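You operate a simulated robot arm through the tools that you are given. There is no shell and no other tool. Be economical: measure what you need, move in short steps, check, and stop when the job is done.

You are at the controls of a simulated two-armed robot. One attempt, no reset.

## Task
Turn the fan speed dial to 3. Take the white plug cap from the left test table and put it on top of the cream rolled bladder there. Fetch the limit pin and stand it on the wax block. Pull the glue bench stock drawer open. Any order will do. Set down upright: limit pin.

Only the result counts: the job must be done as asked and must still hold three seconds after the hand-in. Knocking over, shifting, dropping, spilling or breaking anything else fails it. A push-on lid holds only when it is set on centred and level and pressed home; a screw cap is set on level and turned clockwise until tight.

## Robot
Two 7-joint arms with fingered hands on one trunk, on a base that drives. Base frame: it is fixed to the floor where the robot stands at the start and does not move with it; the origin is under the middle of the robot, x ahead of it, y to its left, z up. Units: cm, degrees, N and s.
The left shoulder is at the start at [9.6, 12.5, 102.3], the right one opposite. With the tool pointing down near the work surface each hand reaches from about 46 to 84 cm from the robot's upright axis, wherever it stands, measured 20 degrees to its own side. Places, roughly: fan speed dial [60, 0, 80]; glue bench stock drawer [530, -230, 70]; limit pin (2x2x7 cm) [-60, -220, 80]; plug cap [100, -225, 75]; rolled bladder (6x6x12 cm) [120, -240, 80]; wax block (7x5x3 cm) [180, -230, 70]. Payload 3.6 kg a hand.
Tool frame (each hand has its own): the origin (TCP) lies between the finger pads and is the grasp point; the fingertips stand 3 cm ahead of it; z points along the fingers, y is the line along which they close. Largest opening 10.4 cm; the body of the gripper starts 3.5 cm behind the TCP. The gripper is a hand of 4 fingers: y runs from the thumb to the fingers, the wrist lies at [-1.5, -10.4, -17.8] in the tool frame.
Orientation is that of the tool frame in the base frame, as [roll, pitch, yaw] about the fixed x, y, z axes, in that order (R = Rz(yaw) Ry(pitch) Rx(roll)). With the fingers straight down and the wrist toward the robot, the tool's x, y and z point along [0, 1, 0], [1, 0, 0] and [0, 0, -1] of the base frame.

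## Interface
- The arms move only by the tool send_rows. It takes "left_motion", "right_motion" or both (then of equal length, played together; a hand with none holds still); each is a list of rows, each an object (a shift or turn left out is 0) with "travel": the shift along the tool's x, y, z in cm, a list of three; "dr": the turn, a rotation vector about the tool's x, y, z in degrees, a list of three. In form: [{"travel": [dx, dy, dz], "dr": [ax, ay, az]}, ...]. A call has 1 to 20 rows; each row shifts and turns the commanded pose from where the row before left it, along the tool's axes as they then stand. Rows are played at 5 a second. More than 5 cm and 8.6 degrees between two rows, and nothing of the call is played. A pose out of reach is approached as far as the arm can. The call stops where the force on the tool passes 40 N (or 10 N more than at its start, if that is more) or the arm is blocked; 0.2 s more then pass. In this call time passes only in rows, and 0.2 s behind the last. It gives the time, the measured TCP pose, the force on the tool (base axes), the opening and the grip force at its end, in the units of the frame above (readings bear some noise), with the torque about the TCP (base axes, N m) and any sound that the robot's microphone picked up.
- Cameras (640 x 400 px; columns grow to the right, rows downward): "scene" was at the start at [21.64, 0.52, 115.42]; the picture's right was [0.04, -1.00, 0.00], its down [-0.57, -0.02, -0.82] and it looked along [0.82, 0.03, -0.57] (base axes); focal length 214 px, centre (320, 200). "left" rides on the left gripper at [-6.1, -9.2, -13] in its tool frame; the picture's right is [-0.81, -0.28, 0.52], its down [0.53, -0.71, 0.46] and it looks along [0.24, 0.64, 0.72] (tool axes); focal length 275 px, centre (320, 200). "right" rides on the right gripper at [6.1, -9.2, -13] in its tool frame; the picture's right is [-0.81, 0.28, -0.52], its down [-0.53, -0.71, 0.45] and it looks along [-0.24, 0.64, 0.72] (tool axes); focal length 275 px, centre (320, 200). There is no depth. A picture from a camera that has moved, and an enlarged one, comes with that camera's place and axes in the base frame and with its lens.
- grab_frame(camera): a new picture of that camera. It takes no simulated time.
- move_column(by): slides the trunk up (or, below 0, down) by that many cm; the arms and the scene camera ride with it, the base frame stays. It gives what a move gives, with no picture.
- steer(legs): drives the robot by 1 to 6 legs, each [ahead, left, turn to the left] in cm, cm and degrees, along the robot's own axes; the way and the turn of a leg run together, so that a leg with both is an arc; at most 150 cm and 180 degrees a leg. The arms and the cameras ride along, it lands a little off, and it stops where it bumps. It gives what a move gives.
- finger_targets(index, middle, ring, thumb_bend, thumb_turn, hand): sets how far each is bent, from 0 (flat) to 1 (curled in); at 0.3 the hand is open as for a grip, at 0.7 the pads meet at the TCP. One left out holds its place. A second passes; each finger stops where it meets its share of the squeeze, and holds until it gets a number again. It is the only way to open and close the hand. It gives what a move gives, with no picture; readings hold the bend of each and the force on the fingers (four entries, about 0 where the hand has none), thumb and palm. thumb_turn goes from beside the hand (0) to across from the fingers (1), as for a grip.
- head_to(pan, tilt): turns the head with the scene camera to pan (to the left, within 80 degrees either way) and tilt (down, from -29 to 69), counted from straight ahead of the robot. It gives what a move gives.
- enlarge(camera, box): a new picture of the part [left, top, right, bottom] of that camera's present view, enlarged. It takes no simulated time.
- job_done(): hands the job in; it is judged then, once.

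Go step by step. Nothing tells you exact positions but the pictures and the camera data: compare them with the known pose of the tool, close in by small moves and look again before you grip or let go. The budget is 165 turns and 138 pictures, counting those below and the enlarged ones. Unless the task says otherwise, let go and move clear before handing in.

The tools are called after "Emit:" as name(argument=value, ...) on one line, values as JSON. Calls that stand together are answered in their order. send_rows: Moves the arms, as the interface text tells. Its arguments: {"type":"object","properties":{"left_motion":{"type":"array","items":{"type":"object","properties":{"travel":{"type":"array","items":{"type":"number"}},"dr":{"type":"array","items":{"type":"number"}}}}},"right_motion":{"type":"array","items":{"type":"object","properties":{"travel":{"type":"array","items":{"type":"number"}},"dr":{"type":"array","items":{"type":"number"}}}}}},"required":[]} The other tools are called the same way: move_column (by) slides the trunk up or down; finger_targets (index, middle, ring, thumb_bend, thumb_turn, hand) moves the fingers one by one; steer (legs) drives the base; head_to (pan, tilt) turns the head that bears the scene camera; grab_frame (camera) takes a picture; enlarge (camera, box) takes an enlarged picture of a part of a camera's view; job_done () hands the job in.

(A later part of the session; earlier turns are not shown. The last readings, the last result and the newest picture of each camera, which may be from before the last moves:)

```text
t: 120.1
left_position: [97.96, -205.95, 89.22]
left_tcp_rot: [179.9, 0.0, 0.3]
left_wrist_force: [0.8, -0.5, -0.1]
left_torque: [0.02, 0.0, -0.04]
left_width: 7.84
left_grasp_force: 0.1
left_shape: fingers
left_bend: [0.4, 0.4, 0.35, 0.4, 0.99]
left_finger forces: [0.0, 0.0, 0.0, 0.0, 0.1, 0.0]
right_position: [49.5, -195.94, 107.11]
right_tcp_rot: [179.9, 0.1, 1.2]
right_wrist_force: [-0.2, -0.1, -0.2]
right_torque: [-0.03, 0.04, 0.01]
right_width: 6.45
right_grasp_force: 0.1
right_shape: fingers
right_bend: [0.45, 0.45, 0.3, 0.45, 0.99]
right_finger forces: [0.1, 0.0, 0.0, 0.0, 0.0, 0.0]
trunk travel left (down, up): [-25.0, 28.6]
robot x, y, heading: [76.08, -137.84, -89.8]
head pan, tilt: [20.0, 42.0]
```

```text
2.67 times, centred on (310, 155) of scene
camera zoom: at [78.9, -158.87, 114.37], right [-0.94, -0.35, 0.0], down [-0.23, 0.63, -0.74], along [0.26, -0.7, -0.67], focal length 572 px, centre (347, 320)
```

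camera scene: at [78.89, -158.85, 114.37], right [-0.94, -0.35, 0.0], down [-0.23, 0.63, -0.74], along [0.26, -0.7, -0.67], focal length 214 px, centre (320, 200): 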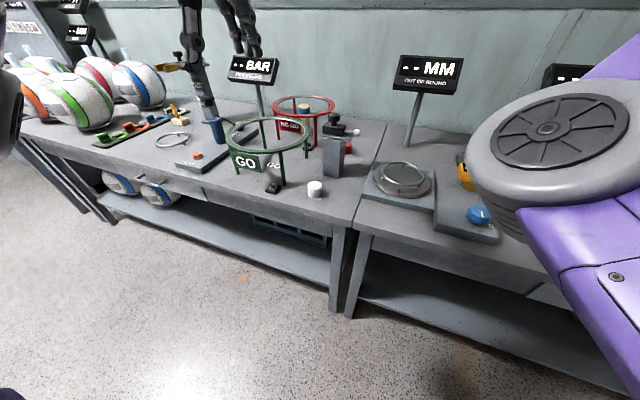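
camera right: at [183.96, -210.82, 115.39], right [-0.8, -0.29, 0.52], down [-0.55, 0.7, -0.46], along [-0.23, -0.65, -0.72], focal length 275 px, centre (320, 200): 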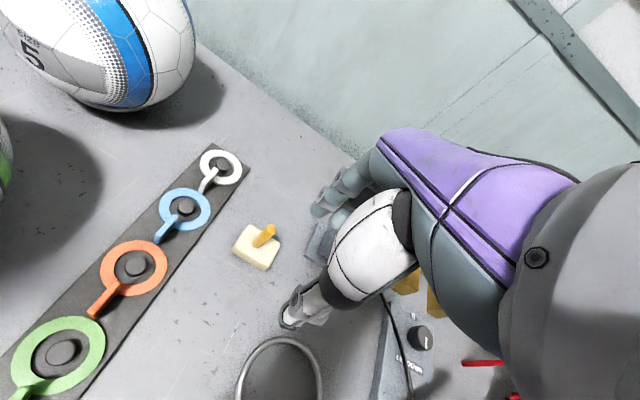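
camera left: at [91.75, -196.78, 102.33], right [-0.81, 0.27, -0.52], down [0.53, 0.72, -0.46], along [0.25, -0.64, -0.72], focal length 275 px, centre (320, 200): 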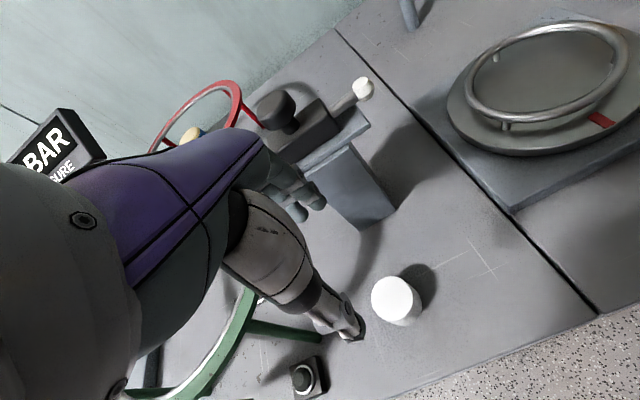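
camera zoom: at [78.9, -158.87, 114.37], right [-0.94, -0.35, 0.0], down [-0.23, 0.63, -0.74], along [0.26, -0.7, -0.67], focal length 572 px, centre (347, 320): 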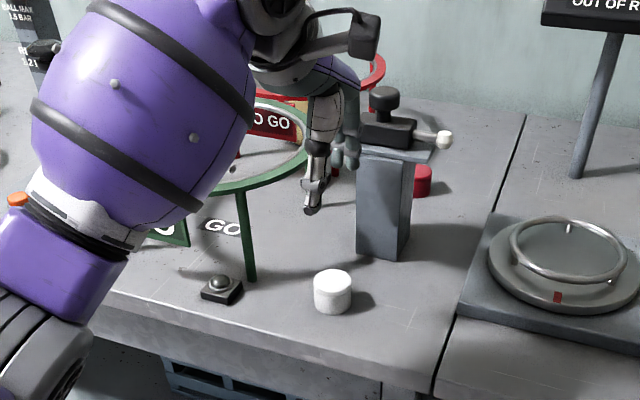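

Emit:
send_rows(left_motion=[{"travel": [-0.4, -0.3, 0]}, {"travel": [0, 0, 4]}, {"travel": [0, 0, 4]}])

Emit:
grab_frame(camera="left")

Emit:
enlarge(camera="scene", box=[220, 80, 400, 230])

```text
t: 120.9
left_position: [97.25, -205.28, 81.25]
left_tcp_rot: [-180.0, 0.0, 0.4]
left_wrist_force: [0.7, 0.1, 0.7]
left_torque: [-0.01, -0.05, 0.02]
left_width: 7.82
left_grasp_force: 0.1
left_shape: fingers
left_bend: [0.4, 0.4, 0.35, 0.4, 0.99]
left_finger forces: [0.0, 0.1, 0.0, 0.0, 0.0, 0.0]
right_position: [49.42, -196.01, 107.15]
right_tcp_rot: [179.8, 0.2, 1.3]
right_wrist_force: [0.1, 0.5, 0.0]
right_torque: [-0.01, -0.01, 0.03]
right_width: 6.47
right_grasp_force: 0.0
right_shape: fingers
right_bend: [0.45, 0.45, 0.3, 0.45, 0.99]
right_finger forces: [0.0, 0.0, 0.0, 0.0, 0.0, 0.0]
trunk travel left (down, up): [-25.0, 28.6]
robot x, y, heading: [76.35, -138.15, -89.7]
head pan, tilt: [20.0, 42.0]
```

```text
55 pictures are left
camera left: at [91.01, -196.08, 94.34], right [-0.81, 0.27, -0.52], down [0.53, 0.72, -0.46], along [0.25, -0.64, -0.72], focal length 275 px, centre (320, 200)
```

left: 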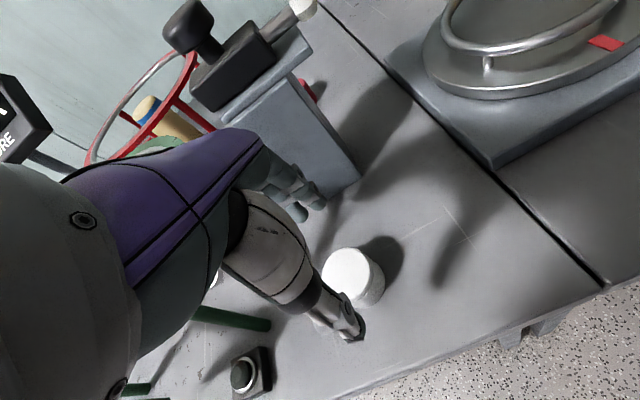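

```text
2.67 times, centred on (310, 155) of scene
camera zoom: at [78.89, -158.86, 114.37], right [-0.94, -0.35, 0.0], down [-0.23, 0.63, -0.74], along [0.26, -0.7, -0.67], focal length 572 px, centre (347, 320)
```

zoom: 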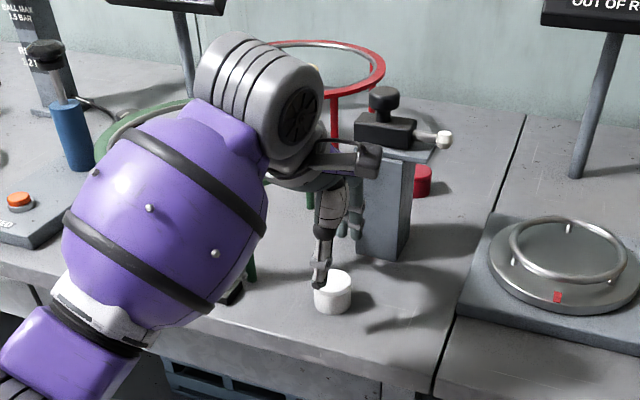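

Aligned. Descend to grip height and close.

Emit:
send_rows(left_motion=[{"travel": [0, 0, 2]}, {"travel": [0, 0, 2]}, {"travel": [0, 0, 1.2]}])

Emit:
grab_frame(camera="left")

```text
t: 121.7
left_position: [97.26, -205.46, 75.87]
left_tcp_rot: [180.0, 0.0, 0.3]
left_wrist_force: [-0.2, 0.1, 0.3]
left_torque: [-0.02, -0.03, 0.04]
left_width: 7.84
left_grasp_force: 0.0
left_shape: fingers
left_bend: [0.4, 0.4, 0.35, 0.4, 0.99]
left_finger forces: [0.0, 0.0, 0.1, 0.0, 0.1, 0.0]
right_position: [49.55, -196.0, 106.99]
right_tcp_rot: [179.8, 0.1, 1.3]
right_wrist_force: [1.3, -1.1, -0.1]
right_torque: [0.03, 0.0, 0.03]
right_width: 6.5
right_grasp_force: 0.0
right_shape: fingers
right_bend: [0.45, 0.45, 0.3, 0.45, 0.99]
right_finger forces: [0.0, 0.1, 0.0, 0.1, 0.2, 0.0]
trunk travel left (down, up): [-25.0, 28.6]
robot x, y, heading: [75.97, -138.55, -90.0]
head pan, tilt: [20.0, 42.0]
```

```text
53 pictures are left
camera left: at [91.01, -196.27, 88.98], right [-0.81, 0.27, -0.52], down [0.53, 0.72, -0.46], along [0.25, -0.64, -0.72], focal length 275 px, centre (320, 200)
```

left: 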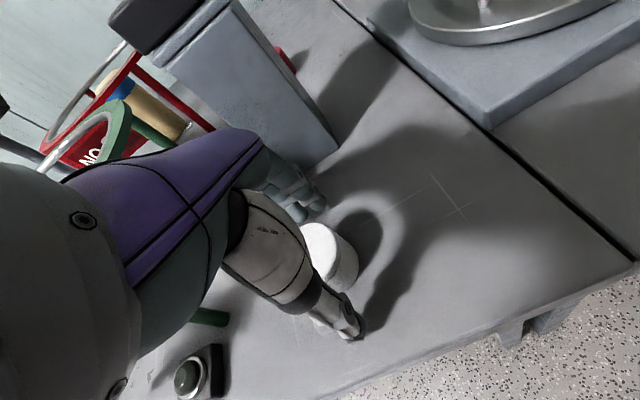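

Emit:
send_rows(left_motion=[{"travel": [-0.4, 0, 0]}])

Emit:
finger_targets(hand="left", index=0.63, middle=0.63, thumb_bend=0.63)

Emit:
grab_frame(camera="left")

```text
t: 122.1
left_position: [96.92, -205.41, 75.86]
left_tcp_rot: [180.0, 0.0, 0.4]
left_wrist_force: [0.0, -0.7, -0.2]
left_torque: [-0.04, 0.0, -0.01]
left_width: 7.8
left_grasp_force: 0.2
left_shape: fingers
left_bend: [0.4, 0.4, 0.35, 0.4, 0.99]
left_finger forces: [0.0, 0.0, 0.1, 0.0, 0.1, 0.0]
right_position: [49.46, -196.06, 107.1]
right_tcp_rot: [179.8, 0.1, 1.2]
right_wrist_force: [0.0, 0.2, -0.6]
right_torque: [0.02, -0.04, 0.0]
right_width: 6.49
right_grasp_force: 0.0
right_shape: fingers
right_bend: [0.45, 0.45, 0.3, 0.45, 0.99]
right_finger forces: [0.1, 0.0, 0.1, 0.0, 0.0, 0.1]
trunk travel left (down, up): [-25.0, 28.6]
robot x, y, heading: [76.14, -138.49, -89.8]
head pan, tilt: [20.0, 42.0]
```

```text
t: 123.1
left_position: [96.92, -205.36, 75.97]
left_tcp_rot: [180.0, 0.1, 0.3]
left_wrist_force: [0.7, -0.1, 1.0]
left_torque: [-0.02, -0.03, 0.0]
left_width: 2.89
left_grasp_force: 4.7
left_shape: fingers
left_bend: [0.61, 0.59, 0.35, 0.58, 1.0]
left_finger forces: [1.4, 3.7, 0.0, 0.0, 5.0, 0.1]
right_position: [49.54, -196.03, 107.09]
right_tcp_rot: [179.8, 0.2, 1.1]
right_wrist_force: [0.6, -0.4, 0.7]
right_torque: [-0.02, 0.0, -0.03]
right_width: 6.44
right_grasp_force: 0.1
right_shape: fingers
right_bend: [0.45, 0.45, 0.3, 0.45, 0.99]
right_finger forces: [0.1, 0.1, 0.0, 0.0, 0.0, 0.1]
trunk travel left (down, up): [-25.0, 28.6]
robot x, y, heading: [76.5, -137.99, -89.6]
head pan, tilt: [20.0, 42.0]
```

```text
52 pictures are left
camera left: at [90.69, -196.3, 88.95], right [-0.81, 0.27, -0.52], down [0.53, 0.72, -0.46], along [0.25, -0.64, -0.72], focal length 275 px, centre (320, 200)
```

left: 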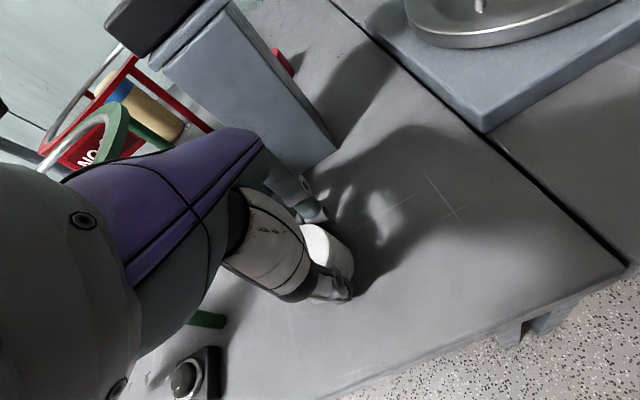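

Emit:
finger_targets(hand="left", index=0.71, middle=0.7, thumb_bend=0.7)

Emit:
send_rows(left_motion=[{"travel": [0, 0, -1]}, {"travel": [0, 0, -2]}, {"travel": [0, 0, -4]}, {"travel": [0, 0, -4]}, {"travel": [0, 0, -4]}, {"travel": [0, 0, -4]}, {"travel": [0, 0, -4]}, {"travel": [0, 0, -4]}])

Emit:
grab_frame(camera="left")

Emit:
grab_frame(camera="scene")

```text
t: 124.1
left_position: [96.97, -205.5, 75.84]
left_tcp_rot: [-179.9, 0.1, 0.3]
left_wrist_force: [-0.5, 0.5, 0.9]
left_torque: [-0.05, -0.01, -0.03]
left_width: 2.5
left_grasp_force: 12.4
left_shape: fingers
left_bend: [0.64, 0.62, 0.35, 0.58, 1.0]
left_finger forces: [5.0, 7.7, 0.0, 0.0, 12.2, 0.0]
right_position: [49.38, -195.86, 107.01]
right_tcp_rot: [179.8, 0.0, 1.2]
right_wrist_force: [0.0, -0.3, -0.1]
right_torque: [-0.01, -0.02, -0.04]
right_width: 6.45
right_grasp_force: 0.1
right_shape: fingers
right_bend: [0.45, 0.45, 0.3, 0.45, 0.99]
right_finger forces: [0.0, 0.0, 0.0, 0.1, 0.1, 0.0]
trunk travel left (down, up): [-25.0, 28.6]
robot x, y, heading: [76.38, -138.15, -89.7]
head pan, tilt: [20.0, 42.0]
```

```text
t: 125.9
left_position: [96.83, -205.45, 102.96]
left_tcp_rot: [-179.9, 0.0, 0.3]
left_wrist_force: [-0.6, -0.4, -0.3]
left_torque: [-0.03, 0.04, -0.01]
left_width: 2.44
left_grasp_force: 11.7
left_shape: fingers
left_bend: [0.64, 0.62, 0.35, 0.58, 1.0]
left_finger forces: [4.6, 7.3, 0.1, 0.0, 11.8, 0.0]
right_position: [49.3, -195.89, 107.04]
right_tcp_rot: [179.8, 0.1, 1.2]
right_wrist_force: [0.0, 0.3, -0.4]
right_torque: [-0.01, 0.0, 0.05]
right_width: 6.45
right_grasp_force: 0.2
right_shape: fingers
right_bend: [0.45, 0.45, 0.3, 0.45, 0.99]
right_finger forces: [0.0, 0.0, 0.1, 0.1, 0.0, 0.0]
trunk travel left (down, up): [-25.0, 28.6]
robot x, y, heading: [76.56, -137.85, -89.9]
head pan, tilt: [20.0, 42.0]
```

```text
51 pictures are left
camera left: at [90.61, -196.4, 115.99], right [-0.81, 0.27, -0.52], down [0.53, 0.72, -0.45], along [0.25, -0.64, -0.73], focal length 275 px, centre (320, 200)
```

left: 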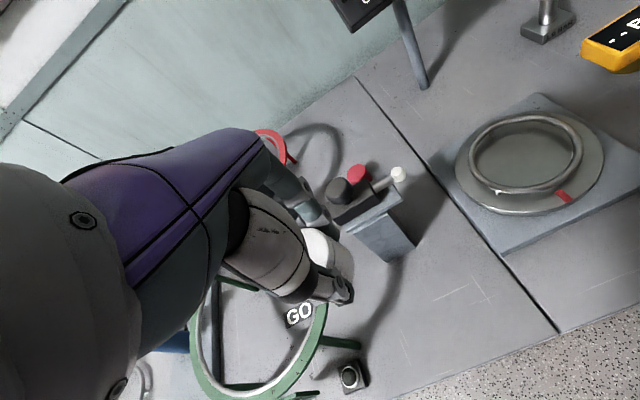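

```text
50 pictures are left
camera scene: at [78.86, -158.82, 114.37], right [-0.94, -0.35, 0.0], down [-0.23, 0.63, -0.74], along [0.26, -0.7, -0.67], focal length 214 px, centre (320, 200)
```

scene: 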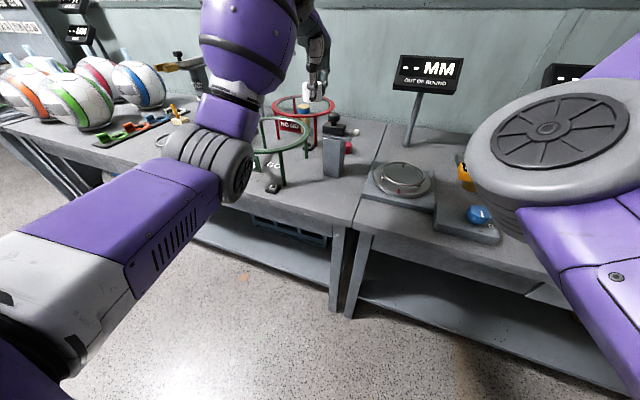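

Emit:
enlarge(camera="left", box=[270, 210, 370, 310])

Emit:
enlarge(camera="scene", box=[270, 50, 370, 150])

```text
4.00 times, centred on (320, 260) of left
camera zoom: at [90.61, -196.4, 115.99], right [-0.81, 0.27, -0.52], down [0.53, 0.72, -0.45], along [0.25, -0.64, -0.73], focal length 1101 px, centre (320, -40)
```

zoom: 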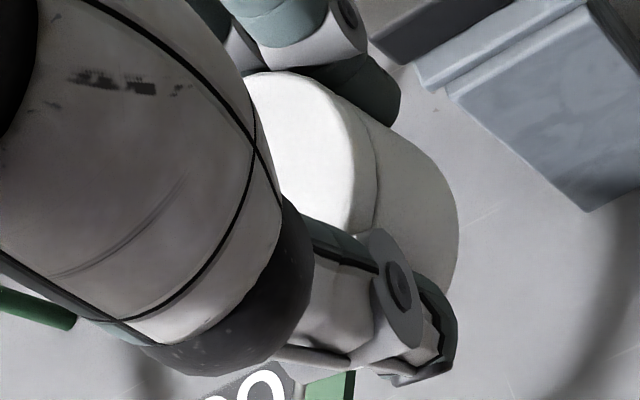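

```text
4.00 times, centred on (320, 100) of scene
camera zoom: at [78.86, -158.82, 114.37], right [-0.94, -0.35, 0.0], down [-0.23, 0.63, -0.74], along [0.26, -0.7, -0.67], focal length 858 px, centre (320, 600)
```

zoom: 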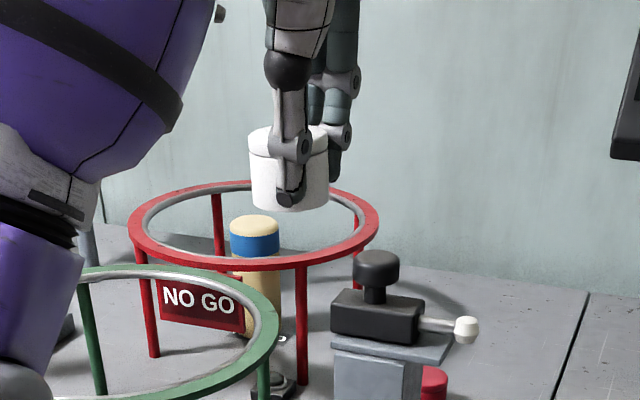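

Cap is gripped, its centre offset ≈0.9 cm in tool +x. I'll raise the column so the elbows stay clear of the green ring, then drive in.

Emit:
finger_targets(hand="left", ring=0.52)

Emit:
move_column(by=15)

Emit:
steer(legs=[[0, 15, 0], [24, 0, 0]])

Emit:
grab_frame(camera="scene")

Emit:
grab_frame(camera="left")

```text
t: 126.9
left_position: [96.88, -205.42, 102.91]
left_tcp_rot: [-179.9, 0.0, 0.2]
left_wrist_force: [-0.6, -0.2, 0.0]
left_torque: [0.01, 0.0, -0.01]
left_width: 2.46
left_grasp_force: 11.8
left_shape: fingers
left_bend: [0.64, 0.62, 0.52, 0.58, 1.0]
left_finger forces: [4.7, 7.2, 0.1, 0.1, 11.8, 0.0]
right_position: [49.5, -195.89, 107.12]
right_tcp_rot: [179.8, 0.1, 1.2]
right_wrist_force: [-0.3, -0.1, 0.4]
right_torque: [-0.02, 0.0, 0.01]
right_width: 6.46
right_grasp_force: 0.0
right_shape: fingers
right_bend: [0.45, 0.45, 0.3, 0.45, 0.99]
right_finger forces: [0.0, 0.0, 0.0, 0.0, 0.1, 0.1]
trunk travel left (down, up): [-25.0, 28.6]
robot x, y, heading: [76.16, -137.81, -89.9]
head pan, tilt: [20.0, 42.0]
```

```text
t: 128.7
left_position: [97.01, -205.53, 117.83]
left_tcp_rot: [-179.9, 0.0, 0.3]
left_wrist_force: [0.1, 0.1, -0.8]
left_torque: [-0.02, -0.02, 0.02]
left_width: 2.49
left_grasp_force: 11.5
left_shape: fingers
left_bend: [0.64, 0.62, 0.52, 0.58, 1.0]
left_finger forces: [4.6, 7.2, 0.0, 0.0, 11.7, 0.1]
right_position: [49.34, -196.06, 121.92]
right_tcp_rot: [179.9, 0.1, 1.2]
right_wrist_force: [-0.1, -0.1, -1.2]
right_torque: [0.01, 0.04, 0.01]
right_width: 6.46
right_grasp_force: 0.1
right_shape: fingers
right_bend: [0.45, 0.45, 0.3, 0.45, 0.99]
right_finger forces: [0.0, 0.0, 0.0, 0.0, 0.0, 0.0]
trunk travel left (down, up): [-40.0, 13.6]
robot x, y, heading: [76.29, -138.17, -89.5]
head pan, tilt: [20.0, 42.0]
```

```text
t: 131.4
left_position: [111.73, -228.97, 117.8]
left_tcp_rot: [179.9, 0.1, -0.3]
left_wrist_force: [-0.3, -0.3, 0.0]
left_torque: [0.04, 0.03, 0.0]
left_width: 2.45
left_grasp_force: 11.8
left_shape: fingers
left_bend: [0.64, 0.62, 0.52, 0.58, 1.0]
left_finger forces: [4.5, 7.3, 0.0, 0.0, 11.8, 0.0]
right_position: [64.36, -219.02, 122.1]
right_tcp_rot: [179.8, 0.2, 0.8]
right_wrist_force: [0.1, 0.3, 0.2]
right_torque: [0.0, 0.03, 0.0]
right_width: 6.47
right_grasp_force: 0.1
right_shape: fingers
right_bend: [0.45, 0.45, 0.3, 0.45, 0.99]
right_finger forces: [0.1, 0.0, 0.1, 0.0, 0.0, 0.1]
trunk travel left (down, up): [-40.0, 13.6]
robot x, y, heading: [91.2, -161.38, -90.1]
head pan, tilt: [20.0, 42.0]
```

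```text
47 pictures are left
camera scene: at [94.09, -178.6, 129.21], right [-0.94, -0.34, 0.0], down [-0.23, 0.63, -0.74], along [0.25, -0.7, -0.67], focal length 214 px, centre (320, 200)
```

scene: 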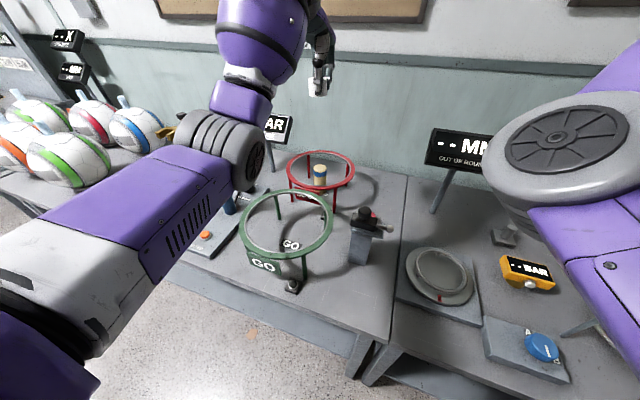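

```text
46 pictures are left
camera left: at [105.6, -219.74, 130.96], right [-0.81, 0.28, -0.52], down [0.54, 0.71, -0.46], along [0.24, -0.65, -0.72], focal length 275 px, centre (320, 200)
```

left: 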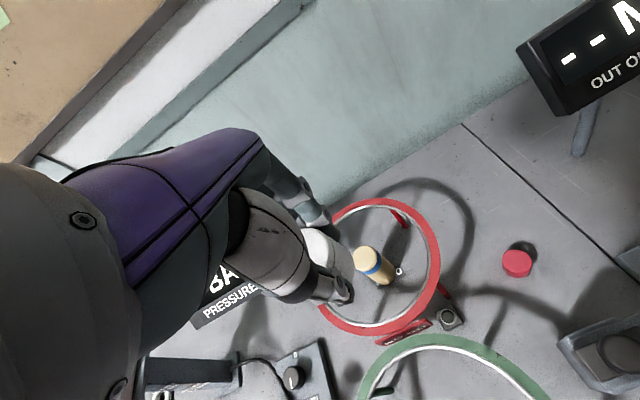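

Emit:
enlarge(camera="left", box=[300, 180, 460, 340])

Emit:
enlarge(camera="scene", box=[270, 130, 370, 210])

```text
2.50 times, centred on (380, 260) of left
camera zoom: at [105.6, -219.74, 130.96], right [-0.81, 0.28, -0.52], down [0.54, 0.71, -0.46], along [0.24, -0.65, -0.72], focal length 688 px, centre (170, 50)
```

zoom: 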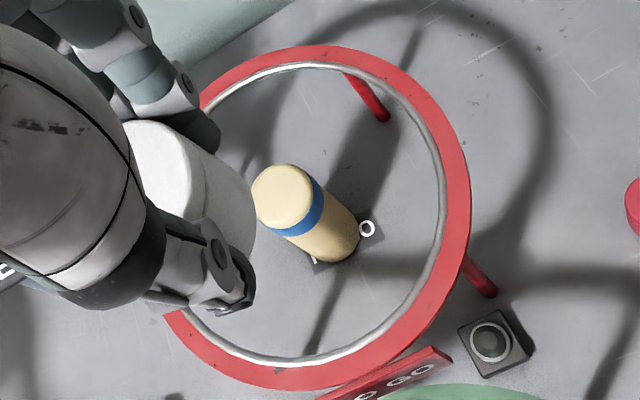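

```text
5.00 times, centred on (320, 170) of scene
camera zoom: at [94.09, -178.6, 129.21], right [-0.94, -0.34, 0.0], down [-0.23, 0.63, -0.74], along [0.25, -0.7, -0.67], focal length 1072 px, centre (320, 350)
```

zoom: 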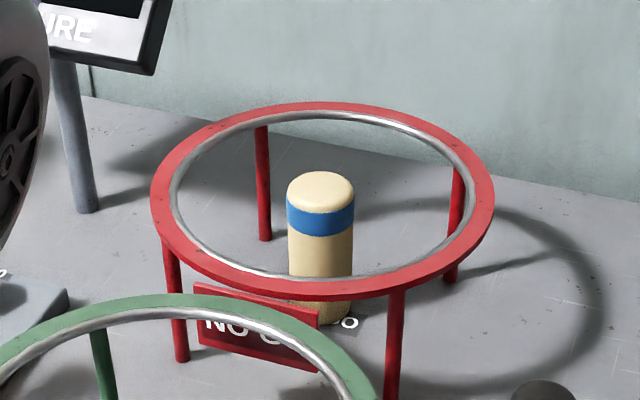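

Bladder top ≈[117.1, -243.5, 83.7], well inside the red ring (centre ≈[115, -240], R≈11). Drive 6 cm more ahead and bring the cap over it.

Emit:
steer(legs=[[6, 0, 0]])

Emit:
send_rows(left_motion=[{"travel": [1.5, 3, 0]}, {"travel": [1.5, 3, 0]}, {"travel": [1.5, 2.5, 0]}, {"travel": [0, 0, 4]}, {"travel": [0, 0, 4]}, {"travel": [0, 0, 4]}, {"travel": [0, 0, 4]}])

Emit:
grab_frame(camera="scene")

Emit:
grab_frame(camera="left")

```text
t: 132.4
left_position: [111.75, -234.87, 117.97]
left_tcp_rot: [-180.0, 0.0, -0.2]
left_wrist_force: [-0.3, -0.9, -1.0]
left_torque: [0.03, 0.01, 0.02]
left_width: 2.46
left_grasp_force: 12.3
left_shape: fingers
left_bend: [0.64, 0.62, 0.52, 0.58, 1.0]
left_finger forces: [4.6, 7.3, 0.0, 0.0, 11.8, 0.0]
right_position: [64.29, -224.9, 122.01]
right_tcp_rot: [-180.0, 0.1, 0.7]
right_wrist_force: [-0.1, 0.1, 0.0]
right_torque: [0.0, -0.01, 0.03]
right_width: 6.46
right_grasp_force: 0.1
right_shape: fingers
right_bend: [0.45, 0.45, 0.3, 0.45, 0.99]
right_finger forces: [0.0, 0.0, 0.0, 0.0, 0.0, 0.1]
trunk travel left (down, up): [-40.0, 13.6]
robot x, y, heading: [91.34, -167.46, -90.3]
head pan, tilt: [20.0, 42.0]
```

```text
t: 134.0
left_position: [116.18, -241.39, 101.26]
left_tcp_rot: [179.8, 0.0, -0.2]
left_wrist_force: [0.4, 0.7, 0.6]
left_torque: [0.01, 0.01, -0.03]
left_width: 2.42
left_grasp_force: 11.3
left_shape: fingers
left_bend: [0.64, 0.62, 0.52, 0.59, 1.0]
left_finger forces: [4.2, 7.1, 0.1, 0.0, 11.3, 0.0]
left hand out of reach, approached as far as the arm can: row 3
right_position: [64.28, -224.66, 122.0]
right_tcp_rot: [179.8, 0.1, 0.7]
right_wrist_force: [-0.5, 0.4, 0.0]
right_torque: [0.04, -0.01, -0.02]
right_width: 6.46
right_grasp_force: 0.1
right_shape: fingers
right_bend: [0.45, 0.45, 0.3, 0.45, 0.99]
right_finger forces: [0.0, 0.1, 0.0, 0.0, 0.1, 0.0]
trunk travel left (down, up): [-40.0, 13.6]
robot x, y, heading: [91.15, -167.03, -90.5]
head pan, tilt: [20.0, 42.0]
```

```text
43 pictures are left
camera scene: at [94.06, -184.44, 129.21], right [-0.94, -0.34, 0.0], down [-0.23, 0.63, -0.74], along [0.25, -0.7, -0.67], focal length 214 px, centre (320, 200)
```

scene: 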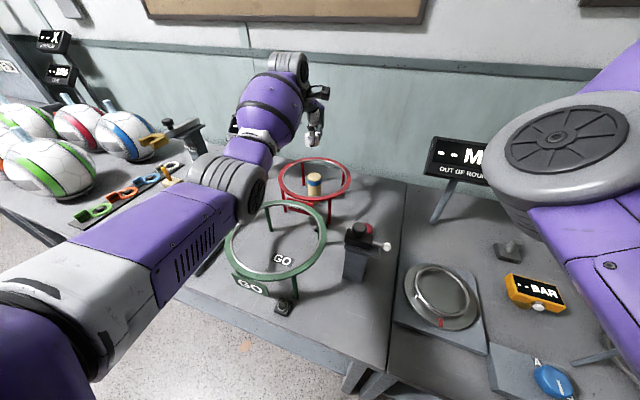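

```text
42 pictures are left
camera left: at [109.99, -232.15, 114.36], right [-0.81, 0.28, -0.52], down [0.54, 0.71, -0.46], along [0.24, -0.65, -0.72], focal length 275 px, centre (320, 200)
```

left: 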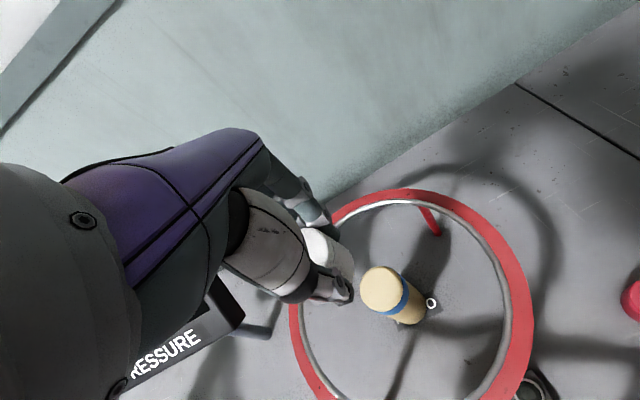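

Emit:
steer(legs=[[3, 0, 0]])

Emit:
enlarge(camera="left", box=[270, 180, 470, 380])

Emit:
enlarge(camera="scene", box=[260, 90, 360, 220])

```text
t: 134.8
left_position: [116.19, -244.46, 101.34]
left_tcp_rot: [180.0, 0.0, -0.2]
left_wrist_force: [0.3, -0.2, -0.7]
left_torque: [0.02, 0.03, -0.02]
left_width: 2.4
left_grasp_force: 11.1
left_shape: fingers
left_bend: [0.64, 0.62, 0.52, 0.59, 1.0]
left_finger forces: [4.2, 7.1, 0.1, 0.0, 11.4, 0.1]
right_position: [64.33, -227.83, 122.03]
right_tcp_rot: [180.0, 0.1, 0.7]
right_wrist_force: [-0.2, -0.4, 0.0]
right_torque: [0.04, 0.01, 0.04]
right_width: 6.45
right_grasp_force: 0.1
right_shape: fingers
right_bend: [0.45, 0.45, 0.3, 0.45, 0.99]
right_finger forces: [0.0, 0.1, 0.0, 0.1, 0.1, 0.0]
trunk travel left (down, up): [-40.0, 13.6]
robot x, y, heading: [91.55, -170.31, -90.7]
head pan, tilt: [20.0, 42.0]
```

```text
2.00 times, centred on (370, 280) of left
camera zoom: at [109.93, -235.16, 114.39], right [-0.81, 0.28, -0.52], down [0.54, 0.71, -0.46], along [0.24, -0.65, -0.72], focal length 551 px, centre (220, 40)
```

zoom: 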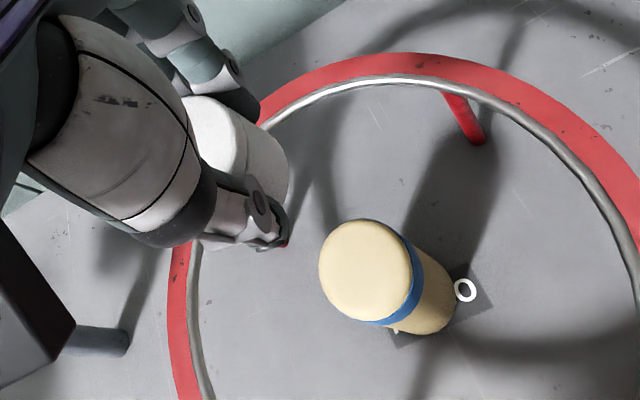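

```text
3.08 times, centred on (310, 155) of scene
camera zoom: at [94.03, -187.45, 129.21], right [-0.94, -0.34, 0.0], down [-0.23, 0.63, -0.74], along [0.25, -0.7, -0.67], focal length 660 px, centre (351, 338)
```

zoom: 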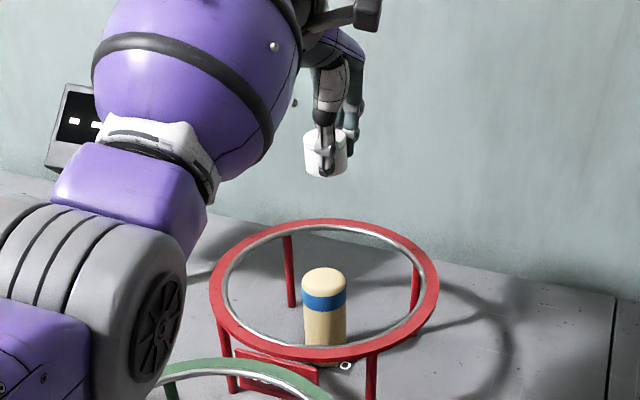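

Emit:
send_rows(left_motion=[{"travel": [0, -0.9, 0]}, {"travel": [0, 0, 4]}, {"travel": [0, 0, 4]}, {"travel": [0, 0, 2.5]}])

Emit:
enlarge(camera="left", box=[250, 180, 410, 340])

Emit:
enlarge(camera="scene", box=[275, 130, 355, 210])

```text
t: 135.8
left_position: [116.22, -243.47, 90.81]
left_tcp_rot: [-180.0, 0.0, -0.2]
left_wrist_force: [0.9, -1.1, 0.1]
left_torque: [0.01, -0.01, 0.02]
left_width: 2.41
left_grasp_force: 11.3
left_shape: fingers
left_bend: [0.64, 0.62, 0.52, 0.59, 1.0]
left_finger forces: [4.1, 7.1, 0.0, 0.0, 11.3, 0.0]
right_position: [64.26, -227.79, 122.12]
right_tcp_rot: [179.8, 0.1, 0.7]
right_wrist_force: [-0.7, -0.2, -0.2]
right_torque: [0.02, 0.03, -0.01]
right_width: 6.46
right_grasp_force: 0.1
right_shape: fingers
right_bend: [0.45, 0.45, 0.3, 0.45, 0.99]
right_finger forces: [0.0, 0.0, 0.0, 0.0, 0.0, 0.1]
trunk travel left (down, up): [-40.0, 13.6]
robot x, y, heading: [91.57, -169.79, -90.2]
head pan, tilt: [20.0, 42.0]
```

```text
2.50 times, centred on (330, 260) of left
camera zoom: at [110.1, -234.3, 103.88], right [-0.81, 0.28, -0.52], down [0.54, 0.71, -0.46], along [0.24, -0.65, -0.72], focal length 688 px, centre (295, 50)
```

zoom: 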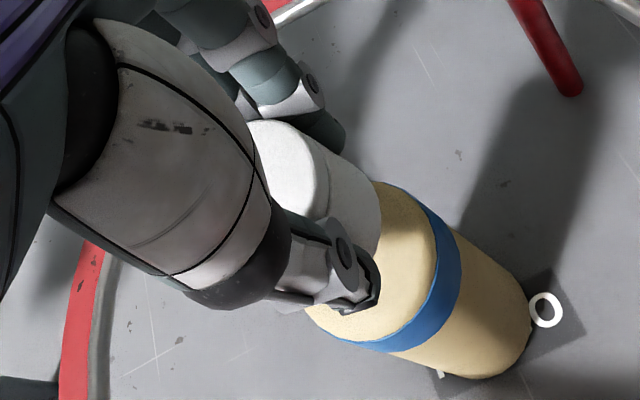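

```text
5.00 times, centred on (315, 170) of scene
camera zoom: at [94.03, -187.43, 129.21], right [-0.94, -0.34, 0.0], down [-0.23, 0.63, -0.74], along [0.25, -0.7, -0.67], focal length 1072 px, centre (345, 350)
```

zoom: 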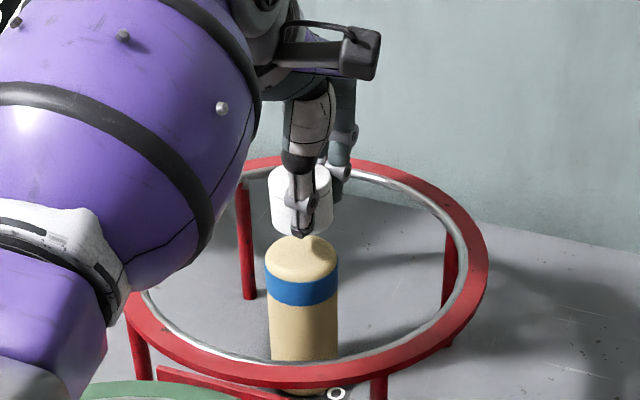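

Cap is centred over the bladder in both views. Lower to contact in small steps.

Emit:
send_rows(left_motion=[{"travel": [0, 0, 1.2]}, {"travel": [0, 0, 1.2]}])

Emit:
send_rows(left_motion=[{"travel": [0, 0, 0.3]}, {"travel": [0, 0, 0.3]}])

Emit:
enlarge(camera="scene", box=[275, 130, 355, 210])

```text
t: 136.4
left_position: [116.13, -243.48, 88.35]
left_tcp_rot: [179.9, -0.1, -0.3]
left_wrist_force: [-0.3, -0.3, -0.1]
left_torque: [0.03, -0.03, -0.01]
left_width: 2.41
left_grasp_force: 10.7
left_shape: fingers
left_bend: [0.64, 0.62, 0.52, 0.59, 1.0]
left_finger forces: [4.1, 7.1, 0.0, 0.0, 11.3, 0.1]
right_position: [64.37, -227.7, 122.12]
right_tcp_rot: [179.8, 0.1, 0.7]
right_wrist_force: [0.3, 0.3, 0.2]
right_torque: [0.01, -0.02, -0.03]
right_width: 6.48
right_grasp_force: 0.0
right_shape: fingers
right_bend: [0.45, 0.45, 0.3, 0.45, 0.99]
right_finger forces: [0.0, 0.0, 0.1, 0.0, 0.1, 0.1]
trunk travel left (down, up): [-40.0, 13.6]
robot x, y, heading: [91.25, -169.91, -90.3]
head pan, tilt: [20.0, 42.0]
```

```text
t: 137.0
left_position: [115.97, -243.43, 87.8]
left_tcp_rot: [179.8, 0.0, -0.2]
left_wrist_force: [0.6, 0.8, 2.4]
left_torque: [-0.07, -0.03, -0.03]
left_width: 2.4
left_grasp_force: 11.8
left_shape: fingers
left_bend: [0.64, 0.62, 0.52, 0.59, 1.0]
left_finger forces: [4.0, 7.7, 0.1, 0.0, 12.0, 0.0]
right_position: [64.25, -227.72, 122.09]
right_tcp_rot: [179.8, 0.1, 0.8]
right_wrist_force: [-1.1, -0.2, -0.3]
right_torque: [0.0, 0.02, 0.0]
right_width: 6.46
right_grasp_force: 0.0
right_shape: fingers
right_bend: [0.45, 0.45, 0.3, 0.45, 0.99]
right_finger forces: [0.0, 0.0, 0.1, 0.0, 0.0, 0.0]
trunk travel left (down, up): [-40.0, 13.6]
robot x, y, heading: [91.24, -170.03, -90.0]
head pan, tilt: [20.0, 42.0]
```

```text
5.00 times, centred on (315, 170) of scene
camera zoom: at [94.01, -187.36, 129.23], right [-0.94, -0.34, 0.0], down [-0.23, 0.63, -0.74], along [0.25, -0.7, -0.67], focal length 1072 px, centre (345, 350)
```

zoom: 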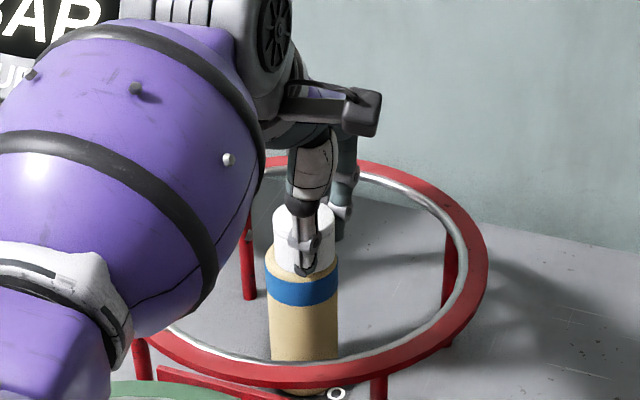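

Contact and centred. A light press, then gradual release.

Emit:
send_rows(left_motion=[{"travel": [0, 0, 0.25]}])

Emit:
finger_targets(hand="left", index=0.6, middle=0.59, ring=0.5, thumb_bend=0.57)

Emit:
finger_targets(hand="left", index=0.54, middle=0.53, ring=0.46, thumb_bend=0.51)

Emit:
enlarge(camera="scene", box=[275, 130, 355, 210])

Emit:
enlarge(camera="left", box=[250, 180, 410, 340])

```text
t: 137.4
left_position: [116.07, -243.31, 87.74]
left_tcp_rot: [179.7, 0.0, -0.3]
left_wrist_force: [-1.0, 0.0, 9.3]
left_torque: [-0.1, -0.06, -0.03]
left_width: 2.42
left_grasp_force: 12.7
left_shape: fingers
left_bend: [0.64, 0.62, 0.52, 0.59, 1.0]
left_finger forces: [4.5, 8.8, 0.0, 0.0, 12.7, 0.1]
right_position: [64.33, -227.55, 122.08]
right_tcp_rot: [179.8, 0.1, 0.6]
right_wrist_force: [-0.9, 0.1, -0.1]
right_torque: [-0.01, -0.01, 0.01]
right_width: 6.47
right_grasp_force: 0.1
right_shape: fingers
right_bend: [0.45, 0.45, 0.3, 0.45, 0.99]
right_finger forces: [0.0, 0.1, 0.1, 0.1, 0.1, 0.1]
trunk travel left (down, up): [-40.0, 13.6]
robot x, y, heading: [91.35, -170.07, -90.3]
head pan, tilt: [20.0, 42.0]
```

```text
t: 138.4
left_position: [116.16, -243.28, 87.36]
left_tcp_rot: [-180.0, 0.0, -0.2]
left_wrist_force: [0.3, -0.2, -0.1]
left_torque: [0.01, -0.02, 0.02]
left_width: 3.19
left_grasp_force: 0.5
left_shape: fingers
left_bend: [0.6, 0.58, 0.5, 0.55, 1.0]
left_finger forces: [0.0, 0.5, 0.1, 0.0, 0.7, 0.0]
right_position: [64.22, -227.78, 122.09]
right_tcp_rot: [179.8, 0.1, 0.7]
right_wrist_force: [0.0, 0.4, 0.1]
right_torque: [0.04, 0.01, -0.01]
right_width: 6.46
right_grasp_force: 0.1
right_shape: fingers
right_bend: [0.45, 0.45, 0.3, 0.45, 0.99]
right_finger forces: [0.0, 0.0, 0.0, 0.1, 0.0, 0.0]
trunk travel left (down, up): [-40.0, 13.6]
robot x, y, heading: [91.7, -170.25, -90.4]
head pan, tilt: [20.0, 42.0]
```

```text
t: 139.4
left_position: [116.13, -243.29, 87.56]
left_tcp_rot: [-180.0, 0.0, -0.1]
left_wrist_force: [-0.3, 0.0, -0.5]
left_torque: [-0.01, -0.01, -0.03]
left_width: 4.49
left_grasp_force: 0.1
left_shape: fingers
left_bend: [0.54, 0.53, 0.46, 0.51, 1.0]
left_finger forces: [0.0, 0.0, 0.0, 0.0, 0.0, 0.1]
right_position: [64.32, -227.67, 122.08]
right_tcp_rot: [179.8, 0.2, 0.7]
right_wrist_force: [-0.3, 1.1, -1.1]
right_torque: [-0.01, -0.04, 0.02]
right_width: 6.43
right_grasp_force: 0.1
right_shape: fingers
right_bend: [0.45, 0.45, 0.3, 0.45, 0.99]
right_finger forces: [0.0, 0.0, 0.1, 0.1, 0.0, 0.1]
trunk travel left (down, up): [-40.0, 13.6]
robot x, y, heading: [91.49, -170.25, -90.3]
head pan, tilt: [20.0, 42.0]
```

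```text
5.00 times, centred on (315, 170) of scene
camera zoom: at [94.03, -187.4, 129.22], right [-0.94, -0.34, 0.0], down [-0.23, 0.63, -0.74], along [0.25, -0.7, -0.67], focal length 1072 px, centre (345, 350)
```

zoom: 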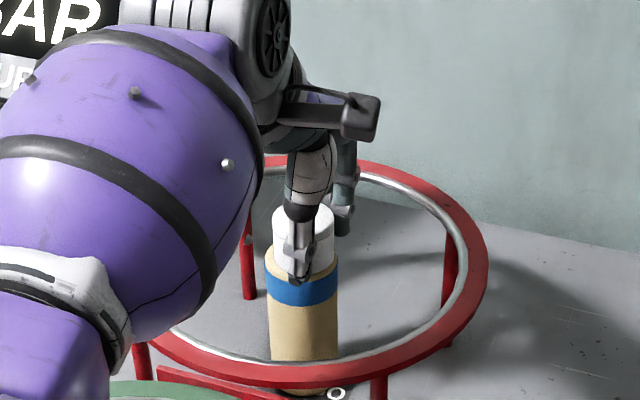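

```text
2.50 times, centred on (330, 260) of left
camera zoom: at [109.97, -234.07, 100.56], right [-0.81, 0.28, -0.52], down [0.54, 0.71, -0.46], along [0.24, -0.65, -0.72], focal length 688 px, centre (295, 50)
```

zoom: 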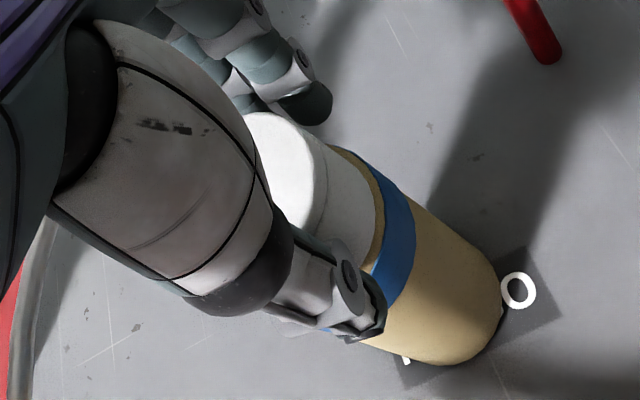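

Released. Lift the left hand straight up and check.

Emit:
send_rows(left_motion=[{"travel": [0, 0, -1]}, {"travel": [0, 0, -2]}, {"travel": [0, 0, -4]}, {"travel": [0, 0, -4]}, {"travel": [0, 0, -4]}, {"travel": [0, 0, -4]}, {"travel": [0, 0, -4]}])

Emit:
enlarge(camera="scene", box=[275, 130, 355, 210])

Emit:
enlarge(camera="left", box=[280, 180, 480, 380])

```text
t: 141.0
left_position: [116.22, -243.34, 110.34]
left_tcp_rot: [180.0, 0.0, -0.2]
left_wrist_force: [-1.3, 0.5, -0.5]
left_torque: [0.02, -0.02, -0.05]
left_width: 4.46
left_grasp_force: 0.0
left_shape: fingers
left_bend: [0.54, 0.53, 0.46, 0.51, 1.0]
left_finger forces: [0.0, 0.1, 0.0, 0.0, 0.1, 0.1]
right_position: [64.17, -227.69, 122.05]
right_tcp_rot: [180.0, 0.0, 0.7]
right_wrist_force: [-0.9, 0.0, 0.6]
right_torque: [0.03, -0.01, -0.01]
right_width: 6.45
right_grasp_force: 0.1
right_shape: fingers
right_bend: [0.45, 0.45, 0.3, 0.45, 0.99]
right_finger forces: [0.0, 0.0, 0.1, 0.0, 0.0, 0.0]
trunk travel left (down, up): [-40.0, 13.6]
robot x, y, heading: [91.52, -170.04, -90.4]
head pan, tilt: [20.0, 42.0]
```

```text
5.00 times, centred on (315, 170) of scene
camera zoom: at [93.99, -187.36, 129.22], right [-0.94, -0.34, 0.0], down [-0.23, 0.63, -0.74], along [0.25, -0.7, -0.67], focal length 1072 px, centre (345, 350)
```

zoom: 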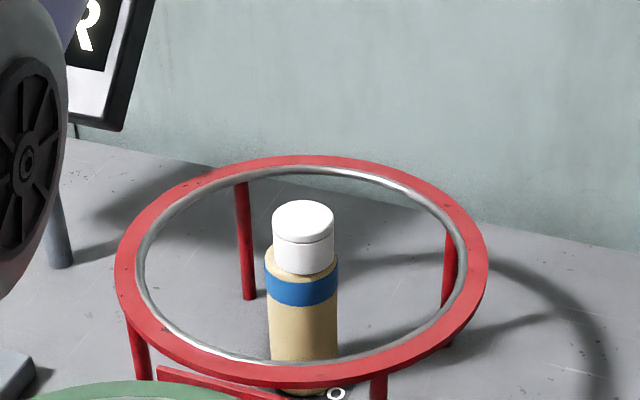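

```text
2.00 times, centred on (380, 280) of left
camera zoom: at [110.0, -234.21, 123.5], right [-0.81, 0.28, -0.52], down [0.54, 0.71, -0.45], along [0.24, -0.65, -0.72], focal length 551 px, centre (200, 40)
```

zoom: 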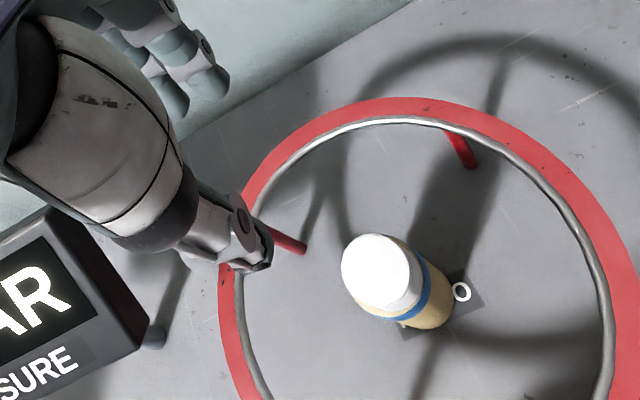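

Cap sits level and centred on the bladder. Now back out, travel left along the known-free path, and look for the glue bench.

Emit:
steer(legs=[[-34, 0, 0], [0, 100, 0]])

Emit:
head_to(pan=65, tilt=20)

Emit:
grab_frame(camera="scene")

```text
t: 148.0
left_position: [214.04, -209.67, 110.49]
left_tcp_rot: [179.9, 0.0, -0.7]
left_wrist_force: [0.2, 0.2, 0.4]
left_torque: [0.0, 0.03, 0.0]
left_width: 4.49
left_grasp_force: 0.1
left_shape: fingers
left_bend: [0.54, 0.53, 0.46, 0.51, 1.0]
left_finger forces: [0.0, 0.0, 0.0, 0.1, 0.0, 0.0]
right_position: [162.17, -193.44, 122.04]
right_tcp_rot: [179.8, 0.1, 0.3]
right_wrist_force: [0.0, -0.2, -0.1]
right_torque: [0.0, 0.01, 0.01]
right_width: 6.45
right_grasp_force: 0.1
right_shape: fingers
right_bend: [0.45, 0.45, 0.3, 0.45, 0.99]
right_finger forces: [0.1, 0.0, 0.0, 0.1, 0.1, 0.0]
trunk travel left (down, up): [-40.0, 13.6]
robot x, y, heading: [189.74, -135.97, -90.8]
head pan, tilt: [20.0, 42.0]
```

```text
t: 149.1
left_position: [213.97, -209.58, 110.51]
left_tcp_rot: [179.9, 0.0, -0.7]
left_wrist_force: [-0.6, 0.3, 0.1]
left_torque: [-0.01, -0.02, 0.0]
left_width: 4.51
left_grasp_force: 0.1
left_shape: fingers
left_bend: [0.54, 0.53, 0.46, 0.51, 1.0]
left_finger forces: [0.1, 0.1, 0.0, 0.1, 0.1, 0.0]
right_position: [162.23, -193.61, 122.04]
right_tcp_rot: [179.7, 0.0, 0.3]
right_wrist_force: [-0.6, 0.6, -0.1]
right_torque: [-0.04, 0.04, 0.03]
right_width: 6.48
right_grasp_force: 0.1
right_shape: fingers
right_bend: [0.45, 0.45, 0.3, 0.45, 0.99]
right_finger forces: [0.1, 0.1, 0.0, 0.0, 0.0, 0.0]
trunk travel left (down, up): [-40.0, 13.6]
robot x, y, heading: [189.49, -136.38, -90.6]
head pan, tilt: [65.0, 20.0]
```

```text
32 pictures are left
camera scene: at [197.74, -149.54, 132.65], right [-0.43, -0.9, 0.0], down [-0.31, 0.15, -0.94], along [0.85, -0.41, -0.34], focal length 214 px, centre (320, 200)
```

scene: 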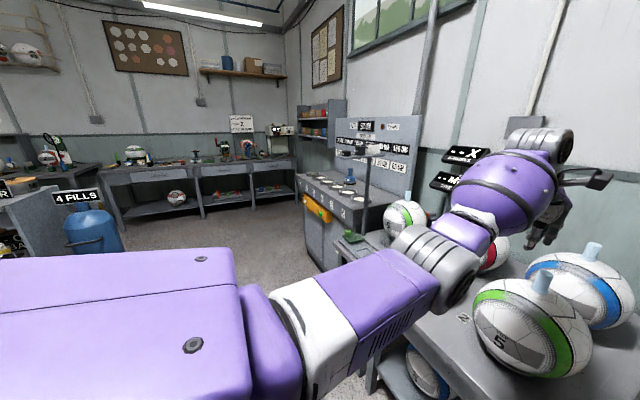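

Emit:
enlarge(camera="scene", box=[180, 100, 340, 220])

```text
3.33 times, centred on (260, 160) of scene
camera zoom: at [197.74, -149.54, 132.65], right [-0.43, -0.9, 0.0], down [-0.31, 0.15, -0.94], along [0.85, -0.41, -0.34], focal length 715 px, centre (520, 333)
```

zoom: 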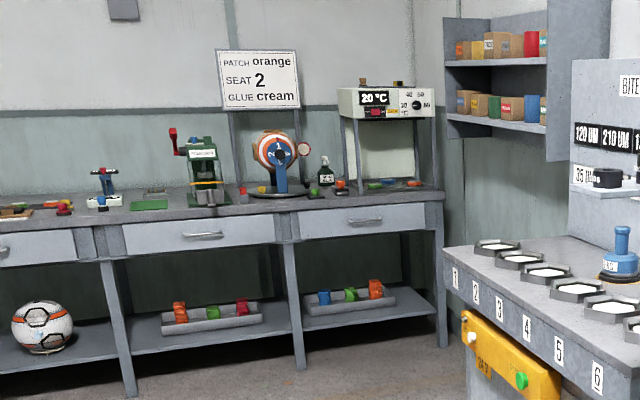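

The glue bench is along the far wall; its right drawer handle is about [518, -225, 70]. I turn to face +x and drive there.

Emit:
steer(legs=[[0, 0, 90.6], [150, 0, 0], [80, 0, 0]])

Emit:
head_to(pan=-35, tilt=30)

Emit:
grab_frame(camera="scene")

```text
t: 164.2
left_position: [493.73, -127.03, 110.35]
left_tcp_rot: [-180.0, 0.0, 86.1]
left_wrist_force: [0.5, -0.5, 0.0]
left_torque: [0.02, 0.04, -0.02]
left_width: 4.52
left_grasp_force: 0.2
left_shape: fingers
left_bend: [0.54, 0.53, 0.46, 0.51, 1.0]
left_finger forces: [0.0, 0.0, 0.0, 0.0, 0.1, 0.0]
right_position: [474.82, -178.15, 122.12]
right_tcp_rot: [179.9, 0.0, 87.0]
right_wrist_force: [-0.3, 0.2, 0.3]
right_torque: [0.02, 0.0, 0.06]
right_width: 6.47
right_grasp_force: 0.1
right_shape: fingers
right_bend: [0.45, 0.45, 0.3, 0.45, 0.99]
right_finger forces: [0.0, 0.0, 0.1, 0.0, 0.1, 0.1]
trunk travel left (down, up): [-40.0, 13.6]
robot x, y, heading: [419.02, -147.51, -3.7]
head pan, tilt: [65.0, 20.0]
```

```text
t: 166.0
left_position: [493.84, -127.22, 110.46]
left_tcp_rot: [179.9, 0.0, 86.0]
left_wrist_force: [0.3, -0.5, -0.4]
left_torque: [0.0, 0.02, 0.01]
left_width: 4.5
left_grasp_force: 0.2
left_shape: fingers
left_bend: [0.54, 0.53, 0.46, 0.51, 1.0]
left_finger forces: [0.0, 0.0, 0.1, 0.1, 0.0, 0.0]
right_position: [474.76, -178.02, 122.2]
right_tcp_rot: [179.8, 0.1, 86.9]
right_wrist_force: [-0.1, 0.1, 0.4]
right_torque: [0.01, 0.0, 0.0]
right_width: 6.46
right_grasp_force: 0.1
right_shape: fingers
right_bend: [0.45, 0.45, 0.3, 0.45, 0.99]
right_finger forces: [0.1, 0.0, 0.1, 0.1, 0.0, 0.0]
trunk travel left (down, up): [-40.0, 13.6]
robot x, y, heading: [419.11, -147.25, -3.9]
head pan, tilt: [-35.0, 30.0]
```

```text
30 pictures are left
camera scene: at [435.44, -153.4, 131.05], right [-0.63, -0.78, 0.0], down [-0.39, 0.31, -0.87], along [0.67, -0.54, -0.5], focal length 214 px, centre (320, 200)
```

scene: 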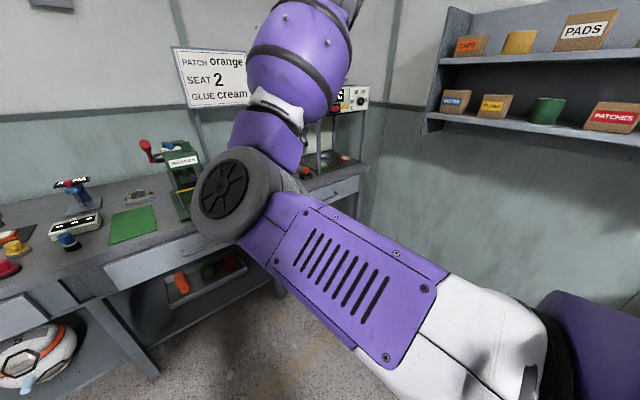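

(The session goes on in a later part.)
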